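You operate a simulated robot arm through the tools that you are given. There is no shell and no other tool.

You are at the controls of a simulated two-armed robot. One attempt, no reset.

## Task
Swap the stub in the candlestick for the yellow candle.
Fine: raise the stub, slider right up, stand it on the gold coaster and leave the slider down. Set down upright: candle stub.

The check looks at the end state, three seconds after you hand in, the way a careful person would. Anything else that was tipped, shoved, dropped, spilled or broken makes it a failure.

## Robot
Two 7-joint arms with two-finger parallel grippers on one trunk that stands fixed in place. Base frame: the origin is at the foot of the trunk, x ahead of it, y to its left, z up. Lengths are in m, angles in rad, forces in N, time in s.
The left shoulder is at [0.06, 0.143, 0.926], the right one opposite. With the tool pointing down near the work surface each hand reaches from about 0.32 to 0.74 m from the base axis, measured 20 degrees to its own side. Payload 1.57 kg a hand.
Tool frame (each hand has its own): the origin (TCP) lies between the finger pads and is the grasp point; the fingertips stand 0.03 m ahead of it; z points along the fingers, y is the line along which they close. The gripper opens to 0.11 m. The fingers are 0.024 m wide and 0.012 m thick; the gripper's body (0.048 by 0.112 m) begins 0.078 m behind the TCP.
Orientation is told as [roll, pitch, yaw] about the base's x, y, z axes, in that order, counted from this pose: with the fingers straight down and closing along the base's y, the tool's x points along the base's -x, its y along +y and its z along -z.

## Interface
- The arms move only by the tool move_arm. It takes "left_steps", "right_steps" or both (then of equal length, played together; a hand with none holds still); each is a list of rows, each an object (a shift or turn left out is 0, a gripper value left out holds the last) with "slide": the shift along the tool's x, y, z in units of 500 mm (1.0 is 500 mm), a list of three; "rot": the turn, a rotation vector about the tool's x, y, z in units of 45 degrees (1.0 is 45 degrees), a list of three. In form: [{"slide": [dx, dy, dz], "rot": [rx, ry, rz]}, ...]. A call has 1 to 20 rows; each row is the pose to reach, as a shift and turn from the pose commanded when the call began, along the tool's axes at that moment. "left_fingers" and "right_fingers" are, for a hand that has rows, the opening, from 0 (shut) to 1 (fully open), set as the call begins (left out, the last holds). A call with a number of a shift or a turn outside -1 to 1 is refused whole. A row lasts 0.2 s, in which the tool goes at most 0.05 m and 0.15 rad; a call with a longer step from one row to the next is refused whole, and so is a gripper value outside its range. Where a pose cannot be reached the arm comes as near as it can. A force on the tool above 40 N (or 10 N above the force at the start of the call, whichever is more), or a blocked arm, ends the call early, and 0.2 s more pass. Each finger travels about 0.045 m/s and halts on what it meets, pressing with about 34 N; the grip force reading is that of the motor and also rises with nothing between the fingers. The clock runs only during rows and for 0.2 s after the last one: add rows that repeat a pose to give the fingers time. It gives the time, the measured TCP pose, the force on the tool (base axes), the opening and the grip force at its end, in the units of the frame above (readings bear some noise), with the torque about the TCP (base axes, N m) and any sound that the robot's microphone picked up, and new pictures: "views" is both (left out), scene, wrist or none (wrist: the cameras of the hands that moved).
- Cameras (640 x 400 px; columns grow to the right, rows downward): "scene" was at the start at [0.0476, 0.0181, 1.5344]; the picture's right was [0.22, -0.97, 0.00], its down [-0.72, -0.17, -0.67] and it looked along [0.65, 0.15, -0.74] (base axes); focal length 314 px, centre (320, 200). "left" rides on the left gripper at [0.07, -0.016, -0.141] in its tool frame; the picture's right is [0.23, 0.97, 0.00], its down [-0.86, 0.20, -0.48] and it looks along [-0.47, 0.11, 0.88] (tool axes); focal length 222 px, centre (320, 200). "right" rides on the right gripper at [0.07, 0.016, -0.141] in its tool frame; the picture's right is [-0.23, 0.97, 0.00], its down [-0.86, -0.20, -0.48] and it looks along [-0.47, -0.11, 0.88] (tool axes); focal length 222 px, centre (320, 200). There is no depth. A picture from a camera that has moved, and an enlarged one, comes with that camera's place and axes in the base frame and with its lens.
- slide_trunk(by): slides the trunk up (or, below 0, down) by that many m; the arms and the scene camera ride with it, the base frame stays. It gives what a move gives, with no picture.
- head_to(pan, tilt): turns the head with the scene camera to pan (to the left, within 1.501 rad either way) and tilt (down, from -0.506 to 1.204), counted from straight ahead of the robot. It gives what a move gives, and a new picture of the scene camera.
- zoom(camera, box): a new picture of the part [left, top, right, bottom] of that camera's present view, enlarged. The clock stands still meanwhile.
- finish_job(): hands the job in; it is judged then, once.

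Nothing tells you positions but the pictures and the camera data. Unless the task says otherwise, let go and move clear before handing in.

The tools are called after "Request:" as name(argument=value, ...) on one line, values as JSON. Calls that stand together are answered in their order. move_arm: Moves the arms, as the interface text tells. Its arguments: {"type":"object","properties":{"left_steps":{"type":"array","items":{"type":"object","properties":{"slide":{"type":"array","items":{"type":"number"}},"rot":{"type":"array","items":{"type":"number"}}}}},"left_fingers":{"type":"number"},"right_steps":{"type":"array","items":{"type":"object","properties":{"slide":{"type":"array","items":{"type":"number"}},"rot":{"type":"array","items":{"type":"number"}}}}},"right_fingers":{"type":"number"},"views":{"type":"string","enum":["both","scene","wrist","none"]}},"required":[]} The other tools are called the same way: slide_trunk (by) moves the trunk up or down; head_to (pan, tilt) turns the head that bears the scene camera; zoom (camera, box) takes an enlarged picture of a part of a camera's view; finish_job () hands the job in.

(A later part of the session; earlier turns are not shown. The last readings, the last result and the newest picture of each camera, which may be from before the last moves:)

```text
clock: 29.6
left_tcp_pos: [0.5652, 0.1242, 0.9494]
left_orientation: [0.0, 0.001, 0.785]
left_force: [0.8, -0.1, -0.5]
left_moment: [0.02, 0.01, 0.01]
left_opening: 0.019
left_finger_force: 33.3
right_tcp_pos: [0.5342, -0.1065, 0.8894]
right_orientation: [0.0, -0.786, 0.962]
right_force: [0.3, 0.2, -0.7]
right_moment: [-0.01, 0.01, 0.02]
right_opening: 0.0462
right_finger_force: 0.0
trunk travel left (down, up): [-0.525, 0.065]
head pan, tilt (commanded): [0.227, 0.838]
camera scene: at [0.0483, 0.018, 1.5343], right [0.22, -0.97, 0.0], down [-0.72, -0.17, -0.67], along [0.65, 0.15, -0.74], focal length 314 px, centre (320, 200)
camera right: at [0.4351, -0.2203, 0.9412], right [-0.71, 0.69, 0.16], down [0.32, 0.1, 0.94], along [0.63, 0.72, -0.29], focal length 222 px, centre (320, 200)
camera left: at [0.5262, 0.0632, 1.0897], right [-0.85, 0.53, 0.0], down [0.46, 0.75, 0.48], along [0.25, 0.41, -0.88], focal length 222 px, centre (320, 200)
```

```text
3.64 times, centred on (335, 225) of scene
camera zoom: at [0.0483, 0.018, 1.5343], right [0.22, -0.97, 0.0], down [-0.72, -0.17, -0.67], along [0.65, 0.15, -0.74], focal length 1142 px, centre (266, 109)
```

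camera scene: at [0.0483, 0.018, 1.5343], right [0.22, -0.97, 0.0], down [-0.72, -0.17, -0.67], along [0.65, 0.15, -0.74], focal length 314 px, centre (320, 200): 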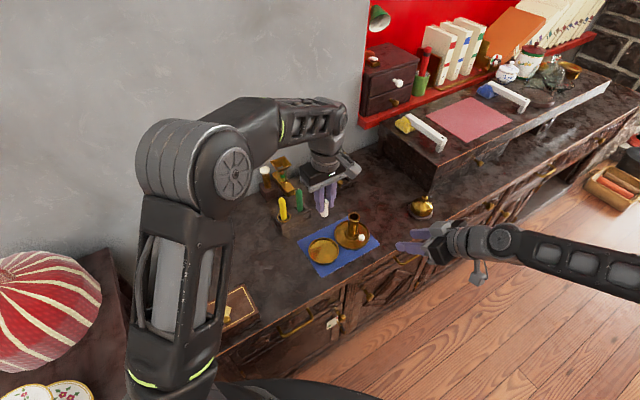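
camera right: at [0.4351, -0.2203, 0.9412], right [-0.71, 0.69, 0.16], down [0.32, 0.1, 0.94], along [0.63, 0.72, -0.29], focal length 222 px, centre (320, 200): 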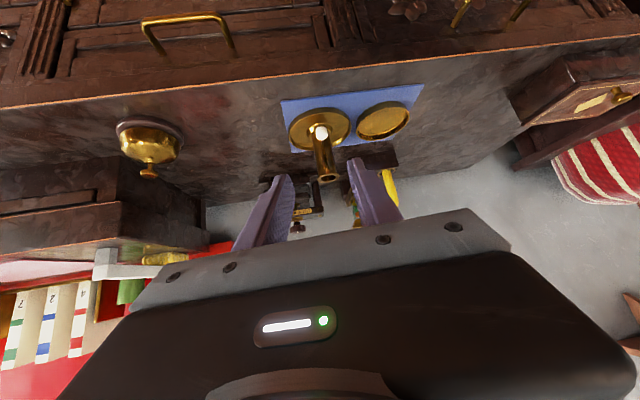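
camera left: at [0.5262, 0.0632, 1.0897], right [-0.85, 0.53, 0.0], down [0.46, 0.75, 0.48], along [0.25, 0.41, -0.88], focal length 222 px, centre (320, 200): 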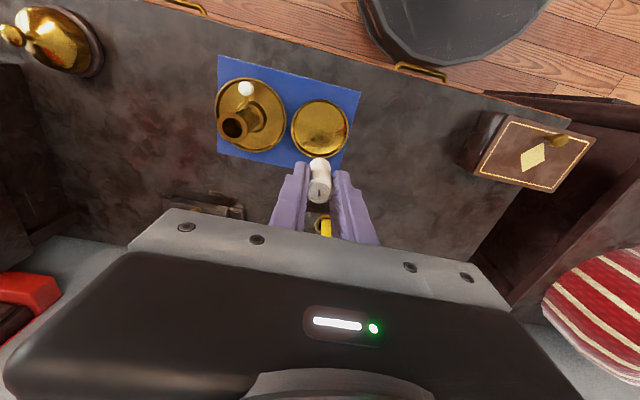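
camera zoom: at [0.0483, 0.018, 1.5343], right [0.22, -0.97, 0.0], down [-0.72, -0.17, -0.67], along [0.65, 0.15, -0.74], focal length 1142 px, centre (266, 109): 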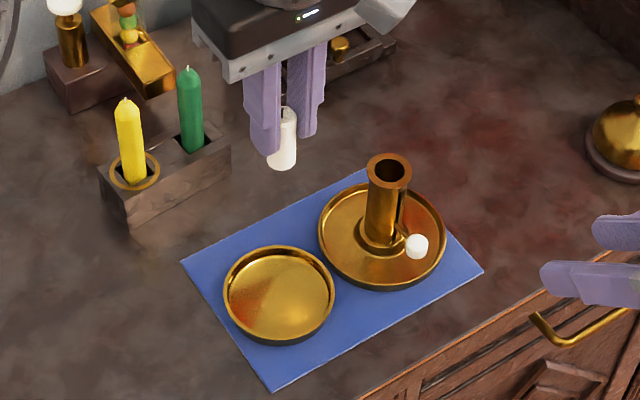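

The coaster is centred under the left hand to within about 2 mm, and the stub hangs upright. I will descend to about 2 cm above the coaster and look again.

Request:
move_arm(left_steps=[{"slide": [0, 0, 0.06]}, {"slide": [0, 0, 0.13]}, {"slide": [0, 0, 0.2]}, {"slide": [0, 0, 0.26]}, {"slide": [0, 0, 0.3]}, {"slide": [0, 0, 0.3]}], views="wrist")

Request:
zoom(camera="left", box=[240, 90, 400, 230])

Request:
zoom(camera="scene", box=[280, 190, 390, 280])

Request:
zoom(camera="right", box=[260, 70, 460, 220])

```text
clock: 31.0
left_tcp_pos: [0.565, 0.122, 0.7991]
left_orientation: [0.0, 0.0, 0.786]
left_force: [-0.4, 0.2, -0.5]
left_moment: [-0.03, 0.0, 0.0]
left_opening: 0.0189
left_finger_force: 32.7
right_tcp_pos: [0.5336, -0.106, 0.8911]
right_orientation: [0.0, -0.784, 0.961]
right_force: [-0.1, -0.3, -0.2]
right_moment: [0.0, 0.02, 0.02]
right_opening: 0.0462
right_finger_force: 0.2
trunk travel left (down, up): [-0.525, 0.065]
head pan, tilt (commanded): [0.227, 0.838]
camera left: at [0.5254, 0.0616, 0.9388], right [-0.85, 0.53, 0.0], down [0.46, 0.75, 0.48], along [0.25, 0.41, -0.88], focal length 222 px, centre (320, 200)
```

left: 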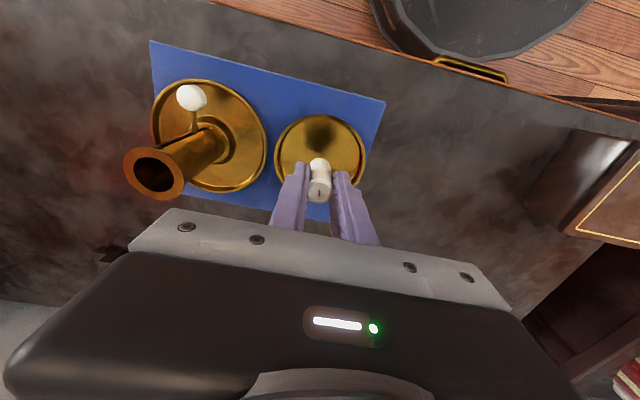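

```text
2.86 times, centred on (320, 160) of left
camera zoom: at [0.5254, 0.0616, 0.9388], right [-0.85, 0.53, 0.0], down [0.46, 0.75, 0.48], along [0.25, 0.41, -0.88], focal length 635 px, centre (320, 314)
```

zoom: 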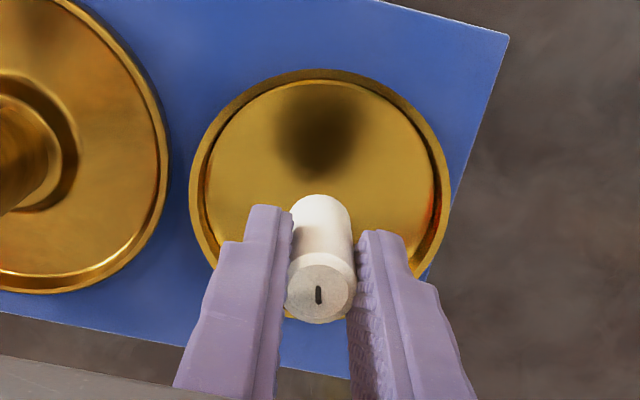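

```text
4.44 times, centred on (335, 235) of scene
camera zoom: at [0.0476, 0.0181, 1.5344], right [0.22, -0.97, 0.0], down [-0.72, -0.17, -0.67], along [0.65, 0.15, -0.74], focal length 1396 px, centre (253, 44)
```

zoom: 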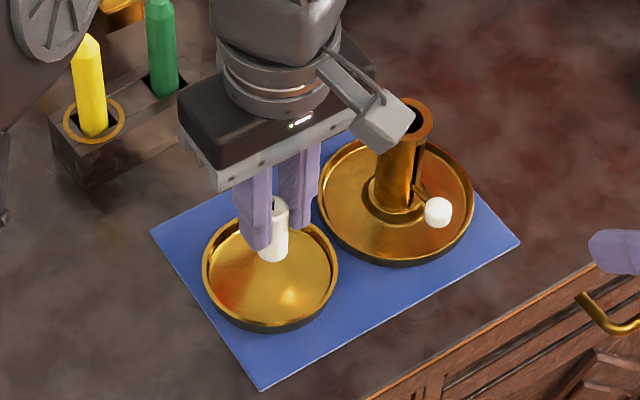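

```text
2.67 times, centred on (360, 145) of right
camera zoom: at [0.4348, -0.2202, 0.9412], right [-0.71, 0.69, 0.16], down [0.32, 0.1, 0.94], along [0.63, 0.72, -0.29], focal length 592 px, centre (213, 347)
```

zoom: 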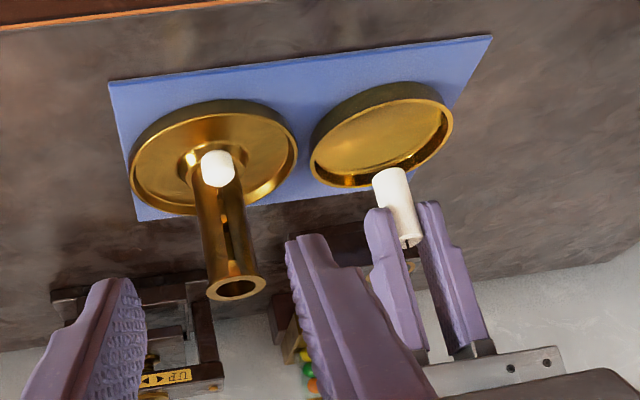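

The stub is upright and centred over the coaster, roughly 2.5 cm above its floor. I will lower most of the way and then feel for contact in small steps.

Request:
move_arm(left_steps=[{"slide": [0, 0, 0.012]}, {"slide": [0, 0, 0.024]}, {"slide": [0, 0, 0.036]}, {"slide": [0, 0, 0.036]}], views="none")

Request:
zoom(camera="right", box=[330, 80, 450, 170])

Request:
zoom(camera="scene", box=[300, 215, 360, 270])

```text
clock: 32.0
left_tcp_pos: [0.5651, 0.1229, 0.78]
left_orientation: [0.0, 0.0, 0.784]
left_force: [0.4, 0.9, -0.2]
left_moment: [0.02, 0.0, 0.0]
left_opening: 0.019
left_finger_force: 33.4
right_tcp_pos: [0.5348, -0.1077, 0.8904]
right_orientation: [0.001, -0.785, 0.961]
right_force: [0.4, -0.5, 0.6]
right_moment: [0.0, -0.03, -0.01]
right_opening: 0.0464
right_finger_force: 0.1
trunk travel left (down, up): [-0.525, 0.065]
head pan, tilt (commanded): [0.227, 0.838]
```

```text
4.44 times, centred on (390, 125) of right
camera zoom: at [0.4349, -0.2202, 0.9412], right [-0.71, 0.69, 0.16], down [0.32, 0.1, 0.94], along [0.63, 0.72, -0.29], focal length 987 px, centre (9, 533)
```

zoom: 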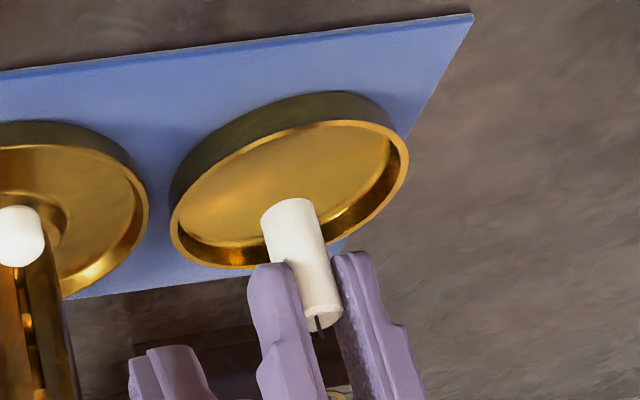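

```text
7.27 times, centred on (330, 242) of scene
camera zoom: at [0.0477, 0.018, 1.5344], right [0.22, -0.97, 0.0], down [-0.72, -0.17, -0.67], along [0.65, 0.15, -0.74], focal length 2284 px, centre (247, -109)
```

zoom: 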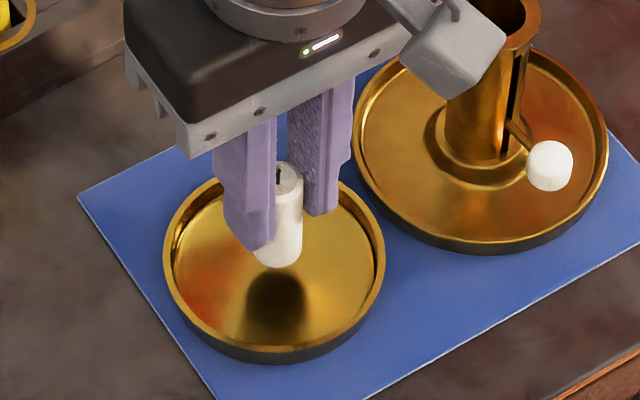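

The stub's reflection in the coaster shows a gap of only a few millimetres. I will lower 2 mm.

Request:
move_arm(left_steps=[{"slide": [0, 0, 0.002]}, {"slide": [0, 0, 0.004]}, {"slide": [0, 0, 0.004]}], views="none")

Request:
zoom(camera="scene", box=[315, 228, 347, 256])

```text
clock: 32.8
left_tcp_pos: [0.565, 0.1229, 0.7773]
left_orientation: [-0.002, 0.0, 0.785]
left_force: [-0.7, -0.8, -0.5]
left_moment: [-0.01, 0.02, -0.03]
left_opening: 0.0188
left_finger_force: 33.6
right_tcp_pos: [0.5356, -0.1065, 0.8905]
right_orientation: [-0.001, -0.787, 0.96]
right_force: [0.8, -0.1, 0.5]
right_moment: [0.02, -0.05, -0.02]
right_opening: 0.0462
right_finger_force: 0.0
trunk travel left (down, up): [-0.525, 0.065]
head pan, tilt (commanded): [0.227, 0.838]
```

```text
14.29 times, centred on (331, 242) of scene
camera zoom: at [0.0477, 0.018, 1.5344], right [0.22, -0.97, 0.0], down [-0.72, -0.17, -0.67], along [0.65, 0.15, -0.74], focal length 4486 px, centre (163, -400)
```

zoom: 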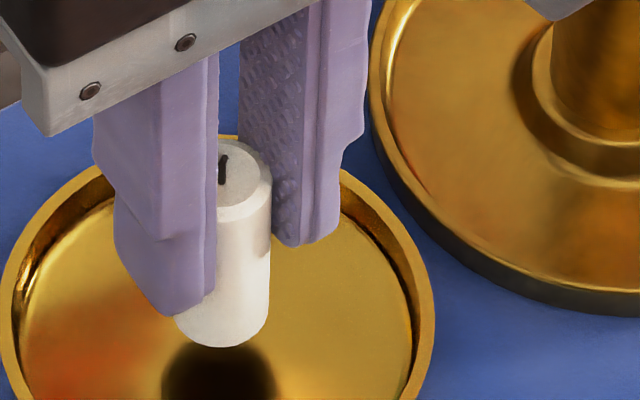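

There is no contact yet, so I will lower another 3 mm in fine steps.

Request:
move_arm(left_steps=[{"slide": [0, 0, 0.002]}, {"slide": [0, 0, 0.004]}, {"slide": [0, 0, 0.006]}, {"slide": [0, 0, 0.006]}], views="none")

Request:
zoom(camera="scene", box=[315, 228, 347, 256])

```text
clock: 33.8
left_tcp_pos: [0.5659, 0.1226, 0.7749]
left_orientation: [-0.001, 0.0, 0.784]
left_force: [0.4, 0.5, 0.6]
left_moment: [0.03, 0.0, -0.01]
left_opening: 0.0188
left_finger_force: 33.5
right_tcp_pos: [0.5349, -0.1065, 0.8912]
right_orientation: [0.001, -0.785, 0.959]
right_force: [-0.1, 0.4, 0.3]
right_moment: [0.0, 0.0, 0.0]
right_opening: 0.0463
right_finger_force: 0.0
trunk travel left (down, up): [-0.525, 0.065]
head pan, tilt (commanded): [0.227, 0.838]
```

```text
14.29 times, centred on (331, 242) of scene
camera zoom: at [0.0477, 0.018, 1.5344], right [0.22, -0.97, 0.0], down [-0.72, -0.17, -0.67], along [0.65, 0.15, -0.74], focal length 4486 px, centre (163, -400)
```

zoom: 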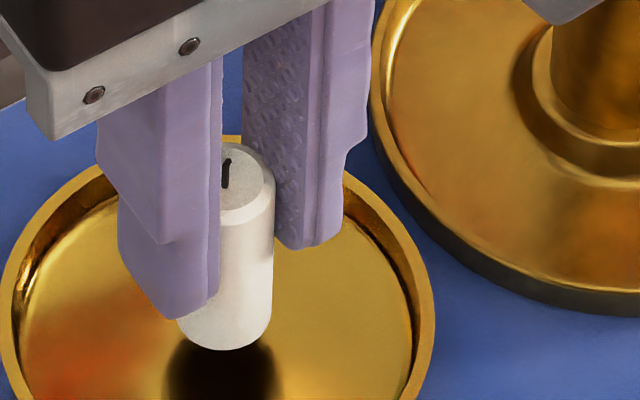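

Still no contact force, so I will keep lowering gently.

Request:
move_arm(left_steps=[{"slide": [0, 0, 0.002]}, {"slide": [0, 0, 0.004]}, {"slide": [0, 0, 0.004]}], views="none")

Request:
zoom(camera="scene", box=[315, 228, 347, 256])

Request:
zoom(camera="right", box=[350, 90, 430, 150])

```text
clock: 34.6
left_tcp_pos: [0.5644, 0.1219, 0.7728]
left_orientation: [0.0, -0.001, 0.785]
left_force: [0.7, -1.2, -0.4]
left_moment: [0.01, -0.02, -0.02]
left_opening: 0.0188
left_finger_force: 33.2
right_tcp_pos: [0.5348, -0.1064, 0.8911]
right_orientation: [0.001, -0.785, 0.961]
right_force: [-0.2, 0.0, 0.6]
right_moment: [0.0, -0.01, 0.0]
right_opening: 0.0462
right_finger_force: 0.0
trunk travel left (down, up): [-0.525, 0.065]
head pan, tilt (commanded): [0.227, 0.838]
```

```text
14.29 times, centred on (331, 242) of scene
camera zoom: at [0.0477, 0.018, 1.5344], right [0.22, -0.97, 0.0], down [-0.72, -0.17, -0.67], along [0.65, 0.15, -0.74], focal length 4486 px, centre (163, -400)
```

zoom: 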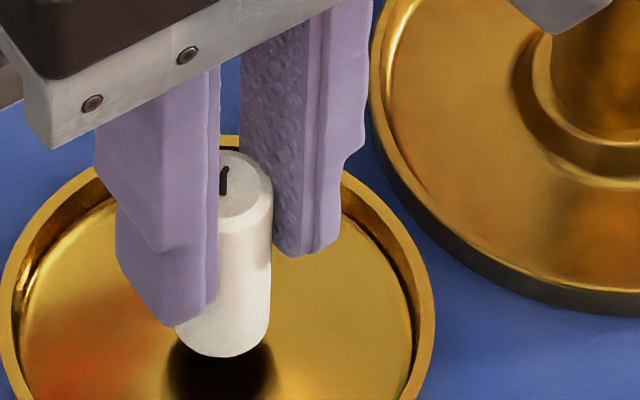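

```text
6.67 times, centred on (390, 120) of right
camera zoom: at [0.4349, -0.2202, 0.9412], right [-0.71, 0.69, 0.16], down [0.32, 0.1, 0.94], along [0.63, 0.72, -0.29], focal length 1481 px, centre (-147, 733)
```

zoom: 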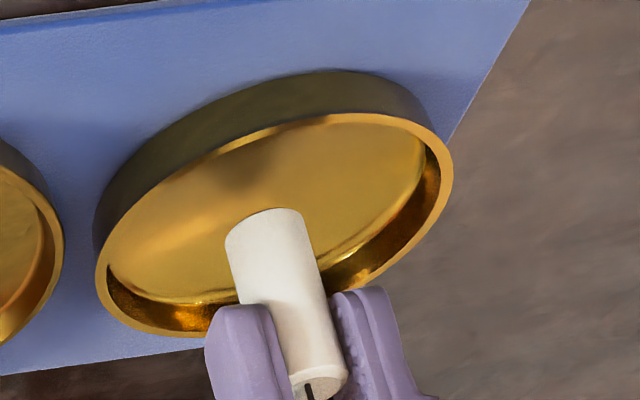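

The stub's shadow is still a little apart from its foot, so contact is not made yet. I will continue down in small steps.

Request:
move_arm(left_steps=[{"slide": [0, 0, 0.002]}, {"slide": [0, 0, 0.004]}, {"slide": [0, 0, 0.004]}], views="none")

Request:
move_arm(left_steps=[{"slide": [0, 0, 0.002]}, {"slide": [0, 0, 0.003]}, {"slide": [0, 0, 0.003]}], views="none")

Request:
zoom(camera="right", box=[350, 90, 430, 150])

```text
clock: 35.4
left_tcp_pos: [0.566, 0.1241, 0.7716]
left_orientation: [-0.001, -0.002, 0.785]
left_force: [0.2, -0.2, 0.3]
left_moment: [0.01, 0.0, 0.01]
left_opening: 0.0186
left_finger_force: 33.0
right_tcp_pos: [0.5361, -0.107, 0.892]
right_orientation: [0.001, -0.785, 0.958]
right_force: [0.3, 0.3, 0.4]
right_moment: [-0.02, 0.02, -0.04]
right_opening: 0.046
right_finger_force: 0.1
trunk travel left (down, up): [-0.525, 0.065]
head pan, tilt (commanded): [0.227, 0.838]
```

```text
clock: 36.2
left_tcp_pos: [0.5652, 0.1228, 0.769]
left_orientation: [0.0, 0.001, 0.785]
left_force: [-1.0, 0.6, -0.9]
left_moment: [0.01, 0.03, 0.02]
left_opening: 0.019
left_finger_force: 33.1
right_tcp_pos: [0.5346, -0.1066, 0.8902]
right_orientation: [0.0, -0.786, 0.961]
right_force: [0.3, 0.2, -0.7]
right_moment: [0.01, -0.03, 0.0]
right_opening: 0.0464
right_finger_force: 0.0
trunk travel left (down, up): [-0.525, 0.065]
head pan, tilt (commanded): [0.227, 0.838]
```

```text
6.67 times, centred on (390, 120) of right
camera zoom: at [0.4349, -0.2202, 0.9412], right [-0.71, 0.69, 0.16], down [0.32, 0.1, 0.94], along [0.63, 0.72, -0.29], focal length 1481 px, centre (-147, 733)
```

zoom: 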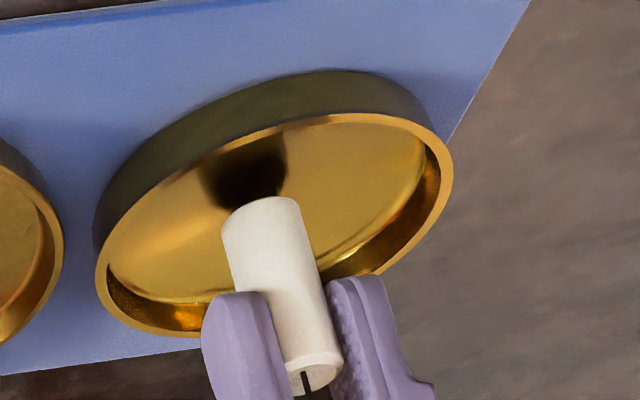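

Measured in the right camera, the stub's foot is near z 0.714 and the coaster's floor nearer 0.710. I will go down in small steps until force appears.

Request:
move_arm(left_steps=[{"slide": [0, 0, 0.002]}, {"slide": [0, 0, 0.004]}, {"slide": [0, 0, 0.004]}], views="none")

Request:
move_arm(left_steps=[{"slide": [0, 0, 0.0015]}, {"slide": [0, 0, 0.0025]}, {"slide": [0, 0, 0.0025]}], views="none")

Request:
zoom(camera="right", box=[350, 90, 430, 150])

Request:
zoom(camera="scene", box=[315, 228, 347, 256])

```text
clock: 37.0
left_tcp_pos: [0.5655, 0.1237, 0.7656]
left_orientation: [0.002, 0.0, 0.785]
left_force: [0.0, 0.0, 0.5]
left_moment: [0.0, -0.05, -0.01]
left_opening: 0.019
left_finger_force: 32.9
right_tcp_pos: [0.5352, -0.1064, 0.8902]
right_orientation: [0.0, -0.786, 0.959]
right_force: [-0.4, -0.1, 0.1]
right_moment: [0.04, 0.0, -0.04]
right_opening: 0.046
right_finger_force: 0.0
trunk travel left (down, up): [-0.525, 0.065]
head pan, tilt (commanded): [0.227, 0.838]
```

```text
clock: 37.8
left_tcp_pos: [0.5645, 0.1223, 0.7649]
left_orientation: [0.0, 0.001, 0.785]
left_force: [-0.1, -0.6, -0.2]
left_moment: [0.02, -0.03, -0.01]
left_opening: 0.0188
left_finger_force: 33.2
right_tcp_pos: [0.533, -0.1068, 0.8905]
right_orientation: [0.001, -0.785, 0.96]
right_force: [0.3, -0.8, -0.3]
right_moment: [-0.01, -0.04, -0.03]
right_opening: 0.0462
right_finger_force: 0.0
trunk travel left (down, up): [-0.525, 0.065]
head pan, tilt (commanded): [0.227, 0.838]
```

```text
6.67 times, centred on (390, 120) of right
camera zoom: at [0.4349, -0.2202, 0.9412], right [-0.71, 0.69, 0.16], down [0.32, 0.1, 0.94], along [0.63, 0.72, -0.29], focal length 1481 px, centre (-147, 733)
```

zoom: 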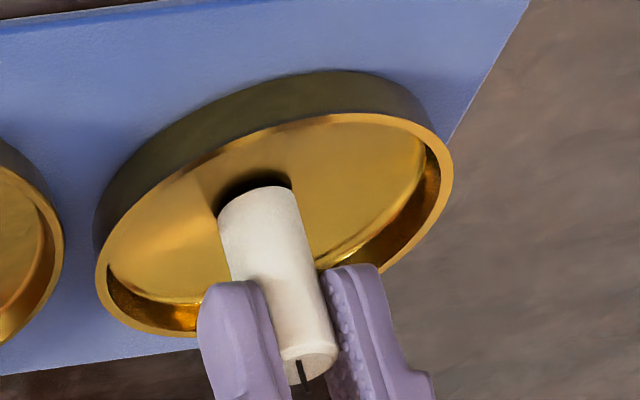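

```text
14.29 times, centred on (331, 242) of scene
camera zoom: at [0.0477, 0.018, 1.5344], right [0.22, -0.97, 0.0], down [-0.72, -0.17, -0.67], along [0.65, 0.15, -0.74], focal length 4486 px, centre (163, -400)
```

zoom: 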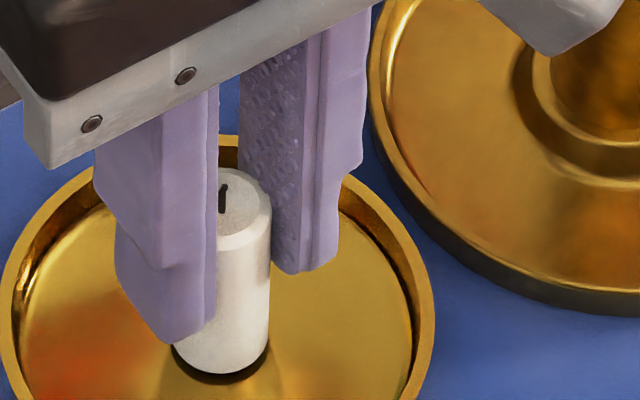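

The shadow is nearly closed under the stub. I will lower 1 mm at a time now.

Request:
move_arm(left_steps=[{"slide": [0, 0, 0.001]}, {"slide": [0, 0, 0.002]}, {"slide": [0, 0, 0.002]}], views="none")

Request:
zoom(camera="scene", box=[315, 228, 347, 256])

```text
clock: 38.6
left_tcp_pos: [0.5661, 0.1231, 0.764]
left_orientation: [-0.001, -0.001, 0.786]
left_force: [0.3, -0.1, -0.3]
left_moment: [0.03, 0.0, 0.02]
left_opening: 0.0188
left_finger_force: 33.1
right_tcp_pos: [0.5341, -0.1073, 0.89]
right_orientation: [0.0, -0.785, 0.961]
right_force: [0.5, 1.2, -0.1]
right_moment: [0.0, 0.0, 0.02]
right_opening: 0.0462
right_finger_force: 0.1
trunk travel left (down, up): [-0.525, 0.065]
head pan, tilt (commanded): [0.227, 0.838]
```

```text
14.29 times, centred on (331, 242) of scene
camera zoom: at [0.0477, 0.018, 1.5344], right [0.22, -0.97, 0.0], down [-0.72, -0.17, -0.67], along [0.65, 0.15, -0.74], focal length 4486 px, centre (163, -400)
```

zoom: 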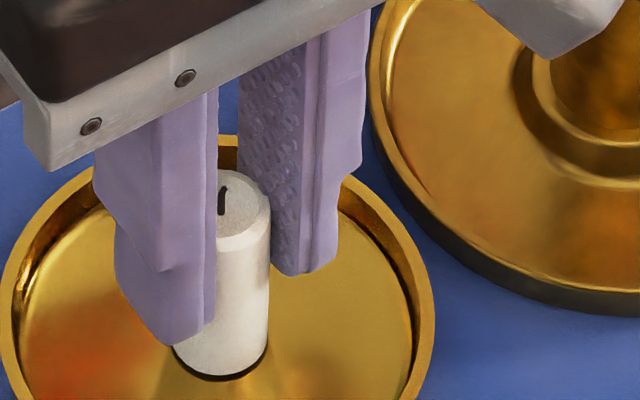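

The dark gap has all but vanished while the force is still nil. I will lower one more millimetre.

Request:
move_arm(left_steps=[{"slide": [0, 0, 0.001]}, {"slide": [0, 0, 0.002]}, {"slide": [0, 0, 0.002]}], views="none")

Request:
zoom(camera="scene", box=[315, 228, 347, 256])

```text
clock: 39.4
left_tcp_pos: [0.5658, 0.1238, 0.7633]
left_orientation: [-0.001, 0.001, 0.785]
left_force: [-1.4, 1.3, 4.1]
left_moment: [-0.02, 0.03, -0.01]
left_opening: 0.0187
left_finger_force: 33.2
right_tcp_pos: [0.5344, -0.1056, 0.8906]
right_orientation: [0.0, -0.784, 0.962]
right_force: [0.1, -0.3, 0.6]
right_moment: [-0.02, 0.0, 0.04]
right_opening: 0.0462
right_finger_force: 0.1
trunk travel left (down, up): [-0.525, 0.065]
head pan, tilt (commanded): [0.227, 0.838]
```

```text
14.29 times, centred on (331, 242) of scene
camera zoom: at [0.0472, 0.018, 1.5344], right [0.22, -0.97, 0.0], down [-0.72, -0.17, -0.67], along [0.65, 0.15, -0.74], focal length 4486 px, centre (163, -400)
```

zoom: 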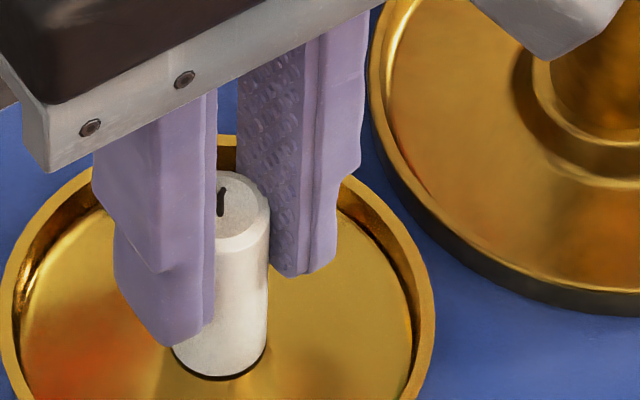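

The stub has touched down, with 4 N upward. I will open the left fingers and check that it stands.

Request:
move_arm(left_steps=[{"slide": [0, 0, 0]}, {"slide": [0, 0, 0]}, {"slide": [0, 0, 0]}, {"slide": [0, 0, 0]}], left_fingers=0.45, views="wrist")

Request:
zoom(camera="scene", box=[305, 220, 365, 265])

Request:
zoom(camera="right", box=[350, 90, 430, 150])

```text
clock: 40.4
left_tcp_pos: [0.5658, 0.1239, 0.7641]
left_orientation: [0.001, 0.0, 0.784]
left_force: [0.0, -0.2, 0.1]
left_moment: [0.01, -0.01, -0.01]
left_opening: 0.0497
left_finger_force: 0.0
right_tcp_pos: [0.5349, -0.1072, 0.8918]
right_orientation: [-0.002, -0.786, 0.959]
right_force: [0.6, 0.0, -0.8]
right_moment: [0.03, -0.02, 0.0]
right_opening: 0.0461
right_finger_force: 0.1
trunk travel left (down, up): [-0.525, 0.065]
head pan, tilt (commanded): [0.227, 0.838]
camera left: at [0.5276, 0.0631, 0.905], right [-0.85, 0.53, 0.0], down [0.46, 0.75, 0.48], along [0.25, 0.41, -0.88], focal length 222 px, centre (320, 200)
```

left: 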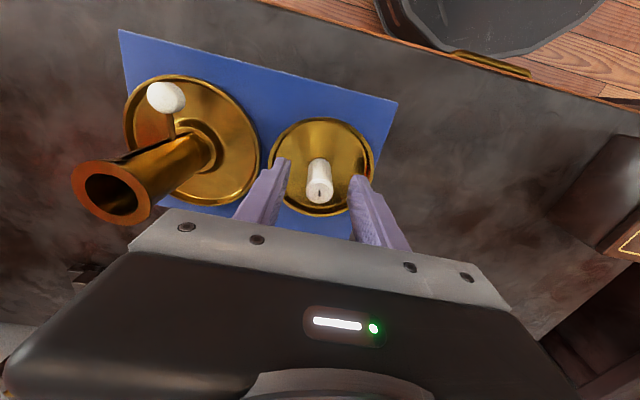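

```text
8.89 times, centred on (335, 242) of scene
camera zoom: at [0.0477, 0.018, 1.5344], right [0.22, -0.97, 0.0], down [-0.72, -0.17, -0.67], along [0.65, 0.15, -0.74], focal length 2791 px, centre (187, -178)
```

zoom: 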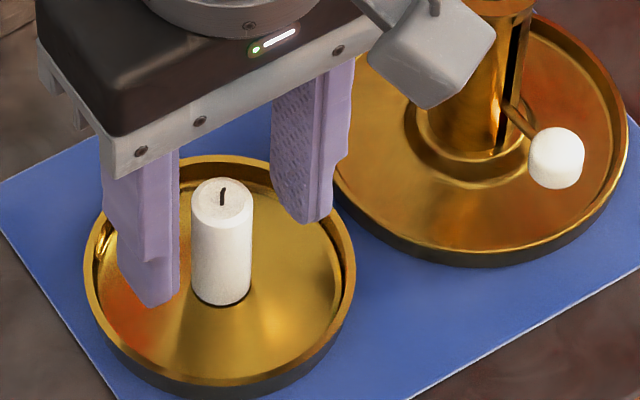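

```text
6.67 times, centred on (390, 120) of right
camera zoom: at [0.4349, -0.2202, 0.9412], right [-0.71, 0.69, 0.16], down [0.32, 0.1, 0.94], along [0.63, 0.72, -0.29], focal length 1481 px, centre (-147, 733)
```

zoom: 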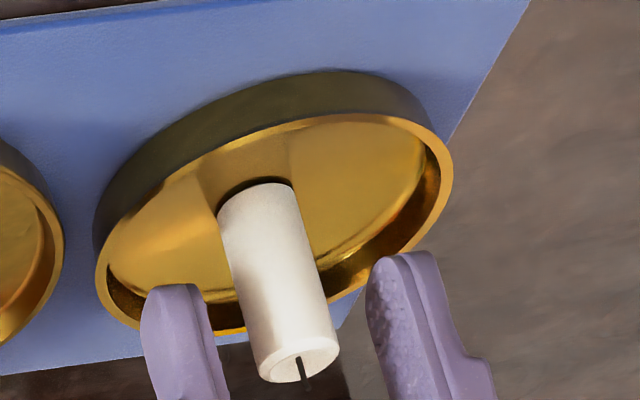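

The stub stands upright on the coaster, clear of both fingers. I will lift the left hand straight up.

Request:
move_arm(left_steps=[{"slide": [0, 0, -0.03]}, {"slide": [0, 0, -0.1]}, {"slide": [0, 0, -0.18]}, {"slide": [0, 0, -0.26]}, {"slide": [0, 0, -0.34]}, {"slide": [0, 0, -0.4]}, {"slide": [0, 0, -0.4]}], views="both")

Request:
zoom(camera="scene", box=[260, 170, 390, 280])

Request:
zoom(camera="left", box=[220, 90, 420, 270])

```text
clock: 42.0
left_tcp_pos: [0.5646, 0.1234, 0.9646]
left_orientation: [0.0, 0.001, 0.786]
left_force: [-0.4, 0.6, 0.6]
left_moment: [0.0, -0.01, 0.0]
left_opening: 0.0495
left_finger_force: 0.2
right_tcp_pos: [0.5347, -0.1067, 0.8901]
right_orientation: [0.0, -0.785, 0.96]
right_force: [0.4, -0.3, 0.2]
right_moment: [-0.01, -0.01, 0.0]
right_opening: 0.046
right_finger_force: 0.1
trunk travel left (down, up): [-0.525, 0.065]
head pan, tilt (commanded): [0.227, 0.838]
camera scene: at [0.0478, 0.018, 1.5343], right [0.22, -0.97, 0.0], down [-0.72, -0.17, -0.67], along [0.65, 0.15, -0.74], focal length 314 px, centre (320, 200)
camera left: at [0.5269, 0.0626, 1.1051], right [-0.85, 0.53, 0.0], down [0.46, 0.75, 0.48], along [0.25, 0.41, -0.88], focal length 222 px, centre (320, 200)
```

scene: 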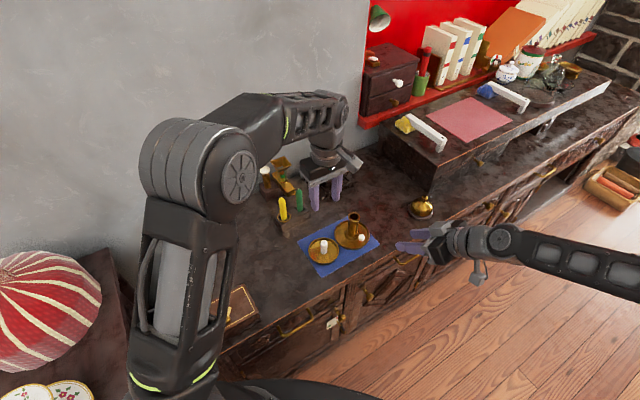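
left: 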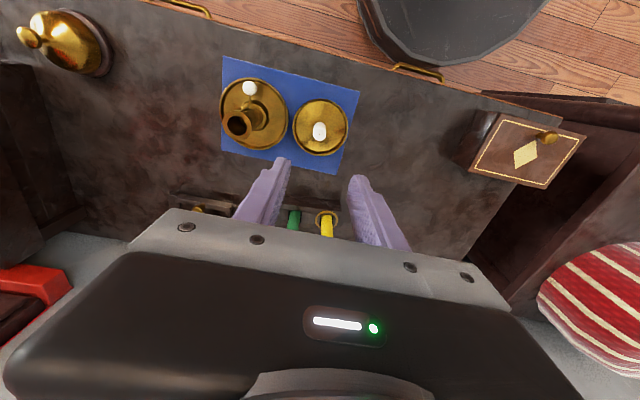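

```text
3.64 times, centred on (325, 225) of scene
camera zoom: at [0.0478, 0.018, 1.5343], right [0.22, -0.97, 0.0], down [-0.72, -0.17, -0.67], along [0.65, 0.15, -0.74], focal length 1142 px, centre (302, 109)
```

zoom: 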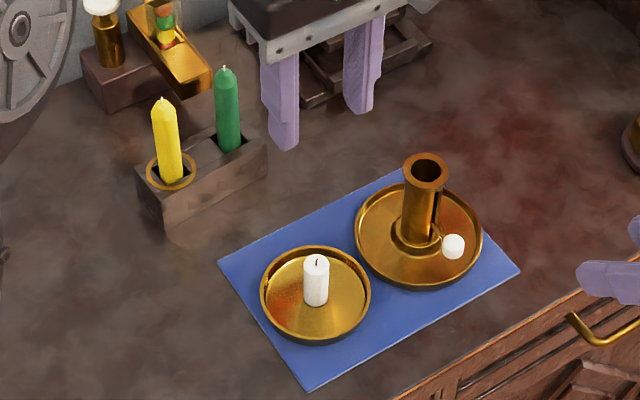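

```text
2.22 times, centred on (320, 180) of left
camera zoom: at [0.5269, 0.0626, 1.1051], right [-0.85, 0.53, 0.0], down [0.46, 0.75, 0.48], along [0.25, 0.41, -0.88], focal length 494 px, centre (320, 244)
```

zoom: 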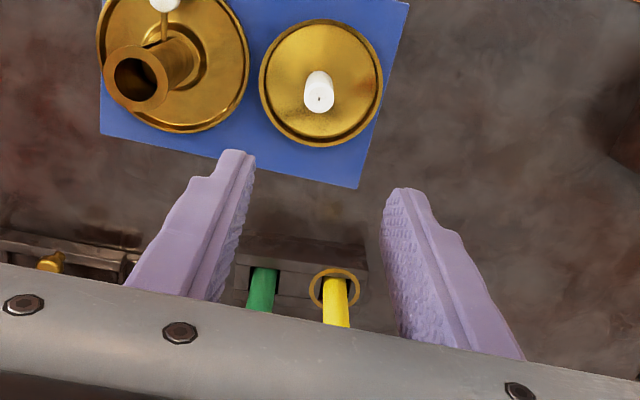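

The stub stands alone on the coaster and the tube is empty, with the slider down. Next I will turn the left hand square and bring it high above the yellow candle, drawing the right hand further back.

Request:
move_arm(left_steps=[{"slide": [-0.0466, 0.0142, 0.008], "rot": [0, 0, 0.1429]}, {"slide": [-0.0931, 0.0285, 0.016], "rot": [0, 0, 0.2857]}, {"slide": [-0.1397, 0.0427, 0.024], "rot": [0, 0, 0.4286]}, {"slide": [-0.1863, 0.057, 0.032], "rot": [0, 0, 0.5714]}, {"slide": [-0.2329, 0.0712, 0.04], "rot": [0, 0, 0.7143]}, {"slide": [-0.2794, 0.0855, 0.048], "rot": [0, 0, 0.8571]}, {"slide": [-0.326, 0.0997, 0.056], "rot": [0, 0, 1.0]}, {"slide": [-0.326, 0.0997, 0.056], "rot": [0, 0, 1.0]}], right_steps=[{"slide": [0, 0, -0.03]}, {"slide": [0, 0, -0.06]}, {"slide": [0, 0, -0.09]}, {"slide": [0, 0, -0.12]}, {"slide": [0, 0, -0.15]}, {"slide": [0, 0, -0.18]}, {"slide": [0, 0, -0.2]}, {"slide": [0, 0, -0.2]}], views="both")

Request:
zoom(camera="left", box=[220, 80, 420, 220])

Request:
zoom(camera="scene", box=[240, 140, 350, 250])

```text
clock: 43.8
left_tcp_pos: [0.6431, 0.2754, 0.9353]
left_orientation: [0.001, 0.0, 0.0]
left_force: [-0.8, -0.8, -0.6]
left_moment: [0.0, -0.01, 0.0]
left_opening: 0.0496
left_finger_force: 0.1
right_tcp_pos: [0.4936, -0.1613, 0.962]
right_orientation: [-0.002, -0.786, 0.962]
right_force: [0.3, -0.3, -0.2]
right_moment: [0.02, -0.01, -0.02]
right_opening: 0.0463
right_finger_force: 0.0
trunk travel left (down, up): [-0.525, 0.065]
head pan, tilt (commanded): [0.227, 0.838]
camera scene: at [0.0476, 0.0179, 1.5344], right [0.22, -0.97, 0.0], down [-0.72, -0.17, -0.67], along [0.65, 0.15, -0.74], focal length 314 px, centre (320, 200)
camera right: at [0.3937, -0.2753, 1.0118], right [-0.71, 0.69, 0.16], down [0.32, 0.1, 0.94], along [0.63, 0.72, -0.29], focal length 222 px, centre (320, 200)
camera left: at [0.5728, 0.259, 1.0764], right [-0.23, 0.97, 0.0], down [0.86, 0.2, 0.48], along [0.47, 0.11, -0.88], focal length 222 px, centre (320, 200)
```

scene: 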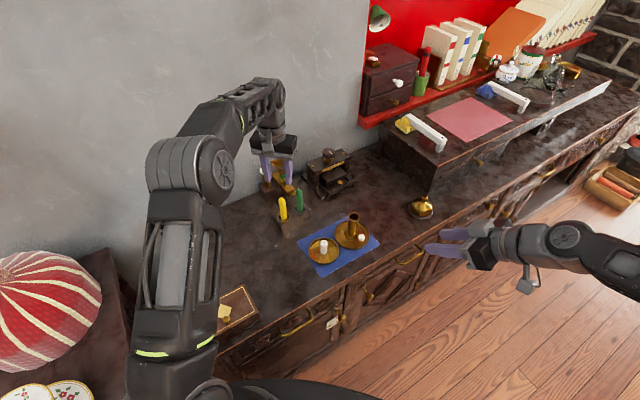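
right: 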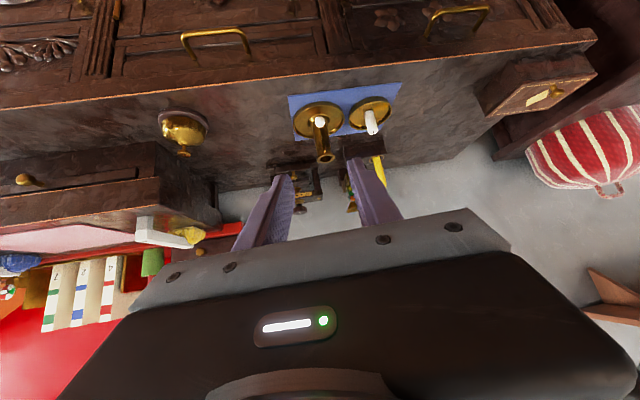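
left: 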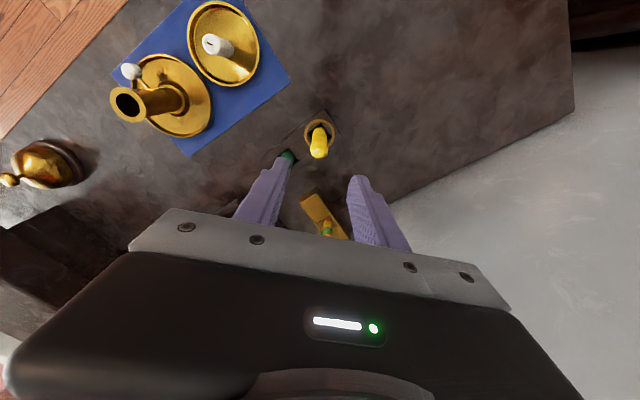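

```text
2.86 times, centred on (320, 150) of left
camera zoom: at [0.5728, 0.259, 1.0764], right [-0.23, 0.97, 0.0], down [0.86, 0.2, 0.48], along [0.47, 0.11, -0.88], focal length 635 px, centre (320, 343)
```

zoom: 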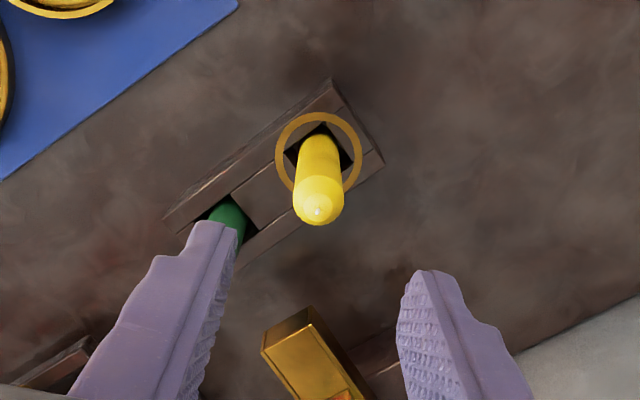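

```text
3.64 times, centred on (295, 195) of scene
camera zoom: at [0.0476, 0.0179, 1.5344], right [0.22, -0.97, 0.0], down [-0.72, -0.17, -0.67], along [0.65, 0.15, -0.74], focal length 1142 px, centre (411, 218)
```

zoom: 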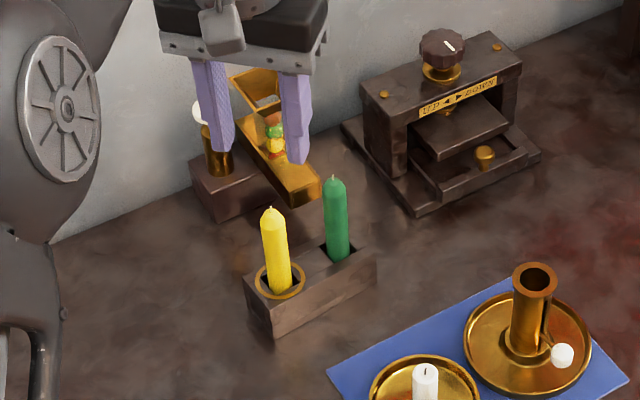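

The yellow candle is directly under the left hand and stands straight at about (0.6435, 0.275). The green candle lies clear of the fingers' path, so I will narrow the fingers and descend part-way to check.

Request:
move_arm(left_steps=[{"slide": [0, 0, 0.04]}, {"slide": [0, 0, 0.08]}, {"slide": [0, 0, 0.12]}, {"slide": [0, 0, 0.15]}, {"slide": [0, 0, 0.15]}], left_fingers=0.34, views="wrist")

Request:
zoom(camera="left", box=[220, 100, 420, 240])

Request:
zoom(camera="scene", box=[240, 150, 350, 250])

```text
clock: 45.0
left_tcp_pos: [0.6443, 0.2741, 0.8588]
left_orientation: [-0.001, 0.0, 0.001]
left_force: [0.1, 0.7, -0.1]
left_moment: [0.0, 0.01, -0.01]
left_opening: 0.0375
left_finger_force: 0.0
right_tcp_pos: [0.4933, -0.161, 0.9606]
right_orientation: [-0.001, -0.785, 0.961]
right_force: [0.0, 0.1, -0.1]
right_moment: [0.01, -0.02, -0.03]
right_opening: 0.0461
right_finger_force: 0.0
trunk travel left (down, up): [-0.525, 0.065]
head pan, tilt (commanded): [0.227, 0.838]
camera left: at [0.5742, 0.2575, 1.0006], right [-0.23, 0.97, 0.0], down [0.85, 0.2, 0.48], along [0.47, 0.11, -0.88], focal length 222 px, centre (320, 200)
```

left: 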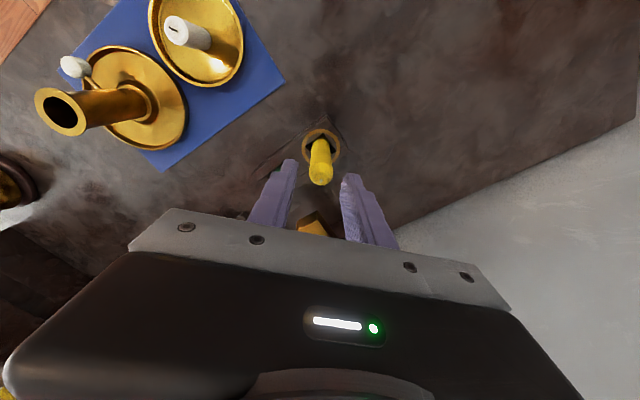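

```text
2.86 times, centred on (320, 170) of left
camera zoom: at [0.5742, 0.2575, 1.0006], right [-0.23, 0.97, 0.0], down [0.85, 0.2, 0.48], along [0.47, 0.11, -0.88], focal length 635 px, centre (320, 286)
```

zoom: 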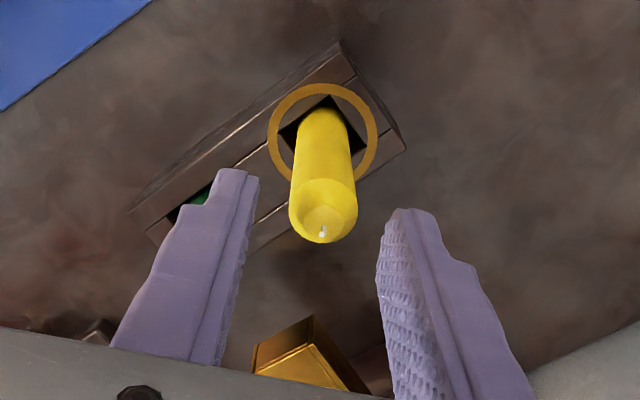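

```text
4.00 times, centred on (295, 200) of scene
camera zoom: at [0.0476, 0.018, 1.5344], right [0.22, -0.97, 0.0], down [-0.72, -0.17, -0.67], along [0.65, 0.15, -0.74], focal length 1256 px, centre (420, 200)
```

zoom: 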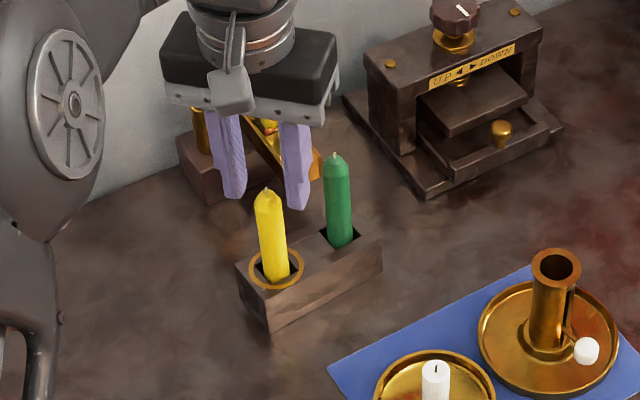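

The candle tip is between the fingers, about a millimetre off centre. I will correct that and descend to the grasp height.

Request:
move_arm(left_steps=[{"slide": [0, 0.0022, 0.025]}, {"slide": [0, 0.0022, 0.05]}, {"slide": [0, 0.0022, 0.075]}, {"slide": [0, 0.0022, 0.096]}, {"slide": [0, 0.0022, 0.096]}], views="wrist")

Request:
zoom(camera="left", box=[220, 100, 420, 240])

Request:
zoom(camera="scene", box=[240, 160, 350, 250])

Request:
zoom(camera="right", box=[300, 80, 420, 200])

```text
clock: 46.2
left_tcp_pos: [0.6454, 0.2774, 0.8135]
left_orientation: [0.001, 0.001, 0.001]
left_force: [-0.1, 0.7, 0.4]
left_moment: [0.0, 0.0, -0.02]
left_opening: 0.0374
left_finger_force: 0.1
right_tcp_pos: [0.4933, -0.1622, 0.9625]
right_orientation: [-0.001, -0.785, 0.96]
right_force: [0.1, -0.6, -0.1]
right_moment: [-0.01, 0.0, -0.01]
right_opening: 0.0465
right_finger_force: 0.1
trunk travel left (down, up): [-0.525, 0.065]
head pan, tilt (commanded): [0.227, 0.838]
camera left: at [0.5741, 0.2604, 0.9539], right [-0.23, 0.97, 0.0], down [0.86, 0.2, 0.48], along [0.47, 0.11, -0.88], focal length 222 px, centre (320, 200)
```

left: 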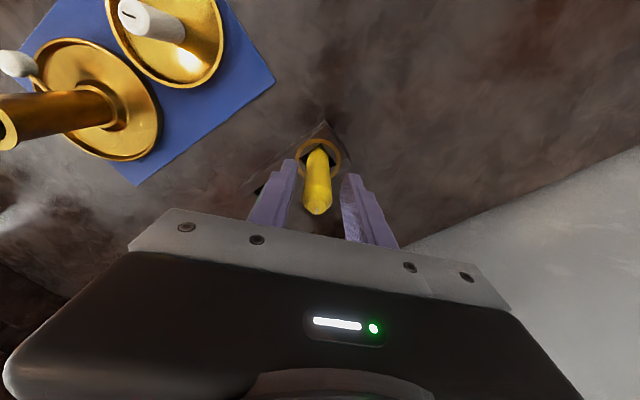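

```text
2.86 times, centred on (320, 170) of left
camera zoom: at [0.5741, 0.2604, 0.9539], right [-0.23, 0.97, 0.0], down [0.86, 0.2, 0.48], along [0.47, 0.11, -0.88], focal length 635 px, centre (320, 286)
```

zoom: 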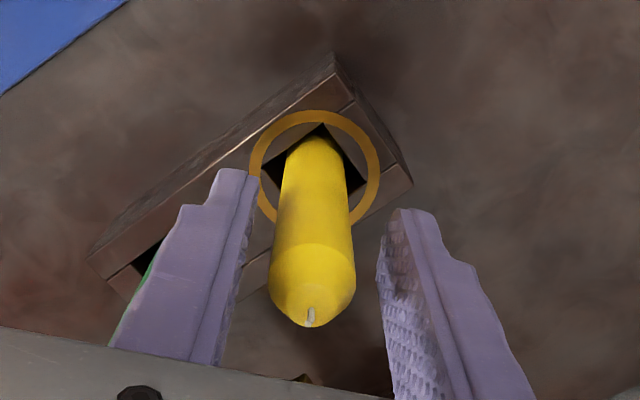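

```text
4.44 times, centred on (295, 205) of scene
camera zoom: at [0.0476, 0.018, 1.5344], right [0.22, -0.97, 0.0], down [-0.72, -0.17, -0.67], along [0.65, 0.15, -0.74], focal length 1396 px, centre (431, 178)
```

zoom: 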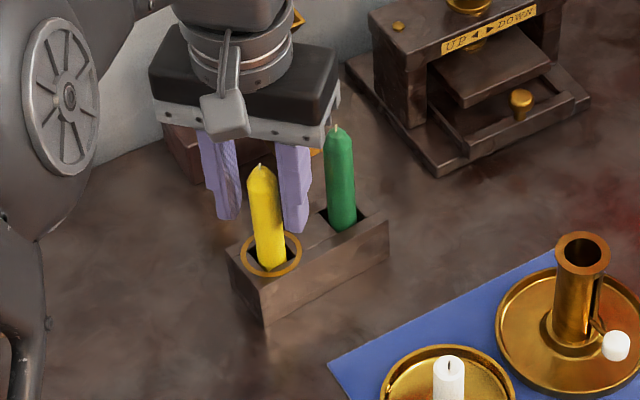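

```text
3.33 times, centred on (360, 140) of right
camera zoom: at [0.3939, -0.2752, 1.0117], right [-0.71, 0.69, 0.16], down [0.32, 0.1, 0.94], along [0.63, 0.72, -0.29], focal length 740 px, centre (187, 400)
```

zoom: 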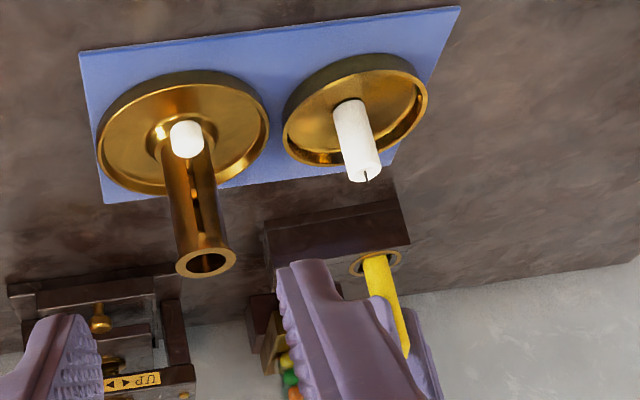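

The fingers straddle the yellow candle evenly, clear of the green one and of the block. I will close on it.

Request:
move_arm(left_steps=[{"slide": [0, 0, 0]}, {"slide": [0, 0, 0]}, {"slide": [0, 0, 0]}, {"slide": [0, 0, 0]}], left_fingers=0.12, views="wrist")

Request:
zoom(camera="left", box=[220, 100, 420, 240])

Request:
zoom(camera="scene", box=[240, 160, 350, 250])

```text
clock: 47.2
left_tcp_pos: [0.6446, 0.2771, 0.8132]
left_orientation: [0.0, 0.0, 0.002]
left_force: [0.1, 0.3, -0.2]
left_moment: [0.02, 0.03, -0.01]
left_opening: 0.0197
left_finger_force: 33.6
right_tcp_pos: [0.4931, -0.1618, 0.9618]
right_orientation: [0.001, -0.785, 0.96]
right_force: [0.3, 0.2, -0.6]
right_moment: [-0.02, -0.03, 0.02]
right_opening: 0.0461
right_finger_force: 0.0
trunk travel left (down, up): [-0.525, 0.065]
head pan, tilt (commanded): [0.227, 0.838]
camera left: at [0.5741, 0.2605, 0.9541], right [-0.23, 0.97, 0.0], down [0.86, 0.2, 0.48], along [0.47, 0.11, -0.88], focal length 222 px, centre (320, 200)
```

left: 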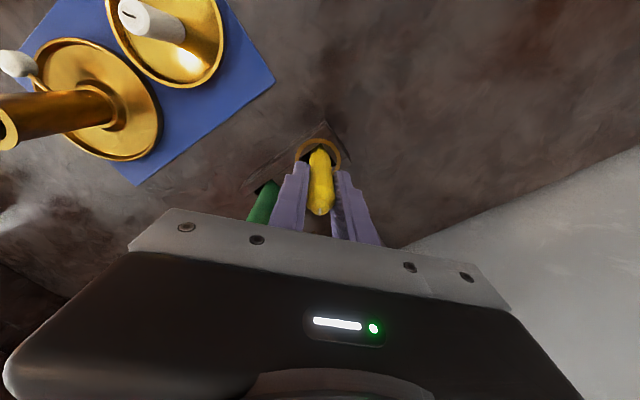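

```text
2.86 times, centred on (320, 170) of left
camera zoom: at [0.5741, 0.2605, 0.9541], right [-0.23, 0.97, 0.0], down [0.86, 0.2, 0.48], along [0.47, 0.11, -0.88], focal length 635 px, centre (320, 286)
```

zoom: 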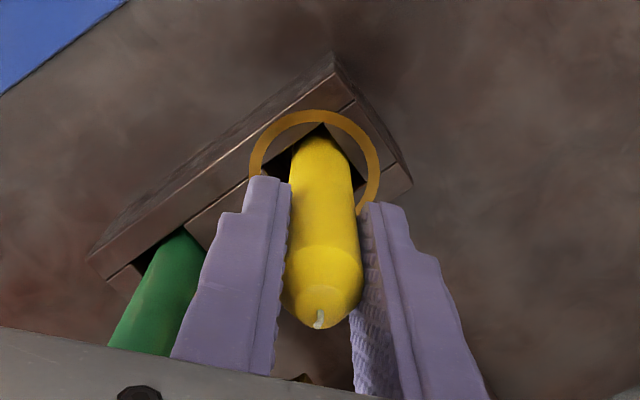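

```text
4.44 times, centred on (295, 205) of scene
camera zoom: at [0.0477, 0.0181, 1.5344], right [0.22, -0.97, 0.0], down [-0.72, -0.17, -0.67], along [0.65, 0.15, -0.74], focal length 1396 px, centre (431, 178)
```

zoom: 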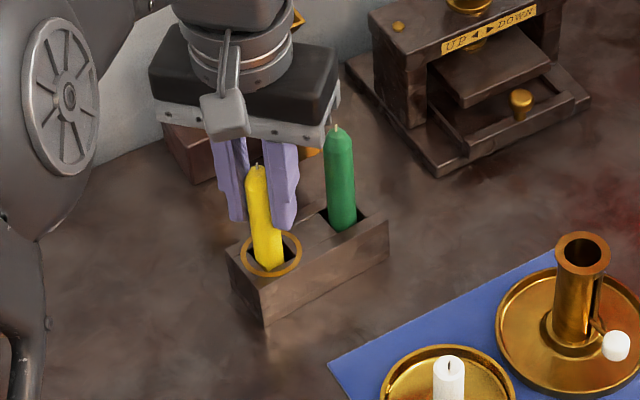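

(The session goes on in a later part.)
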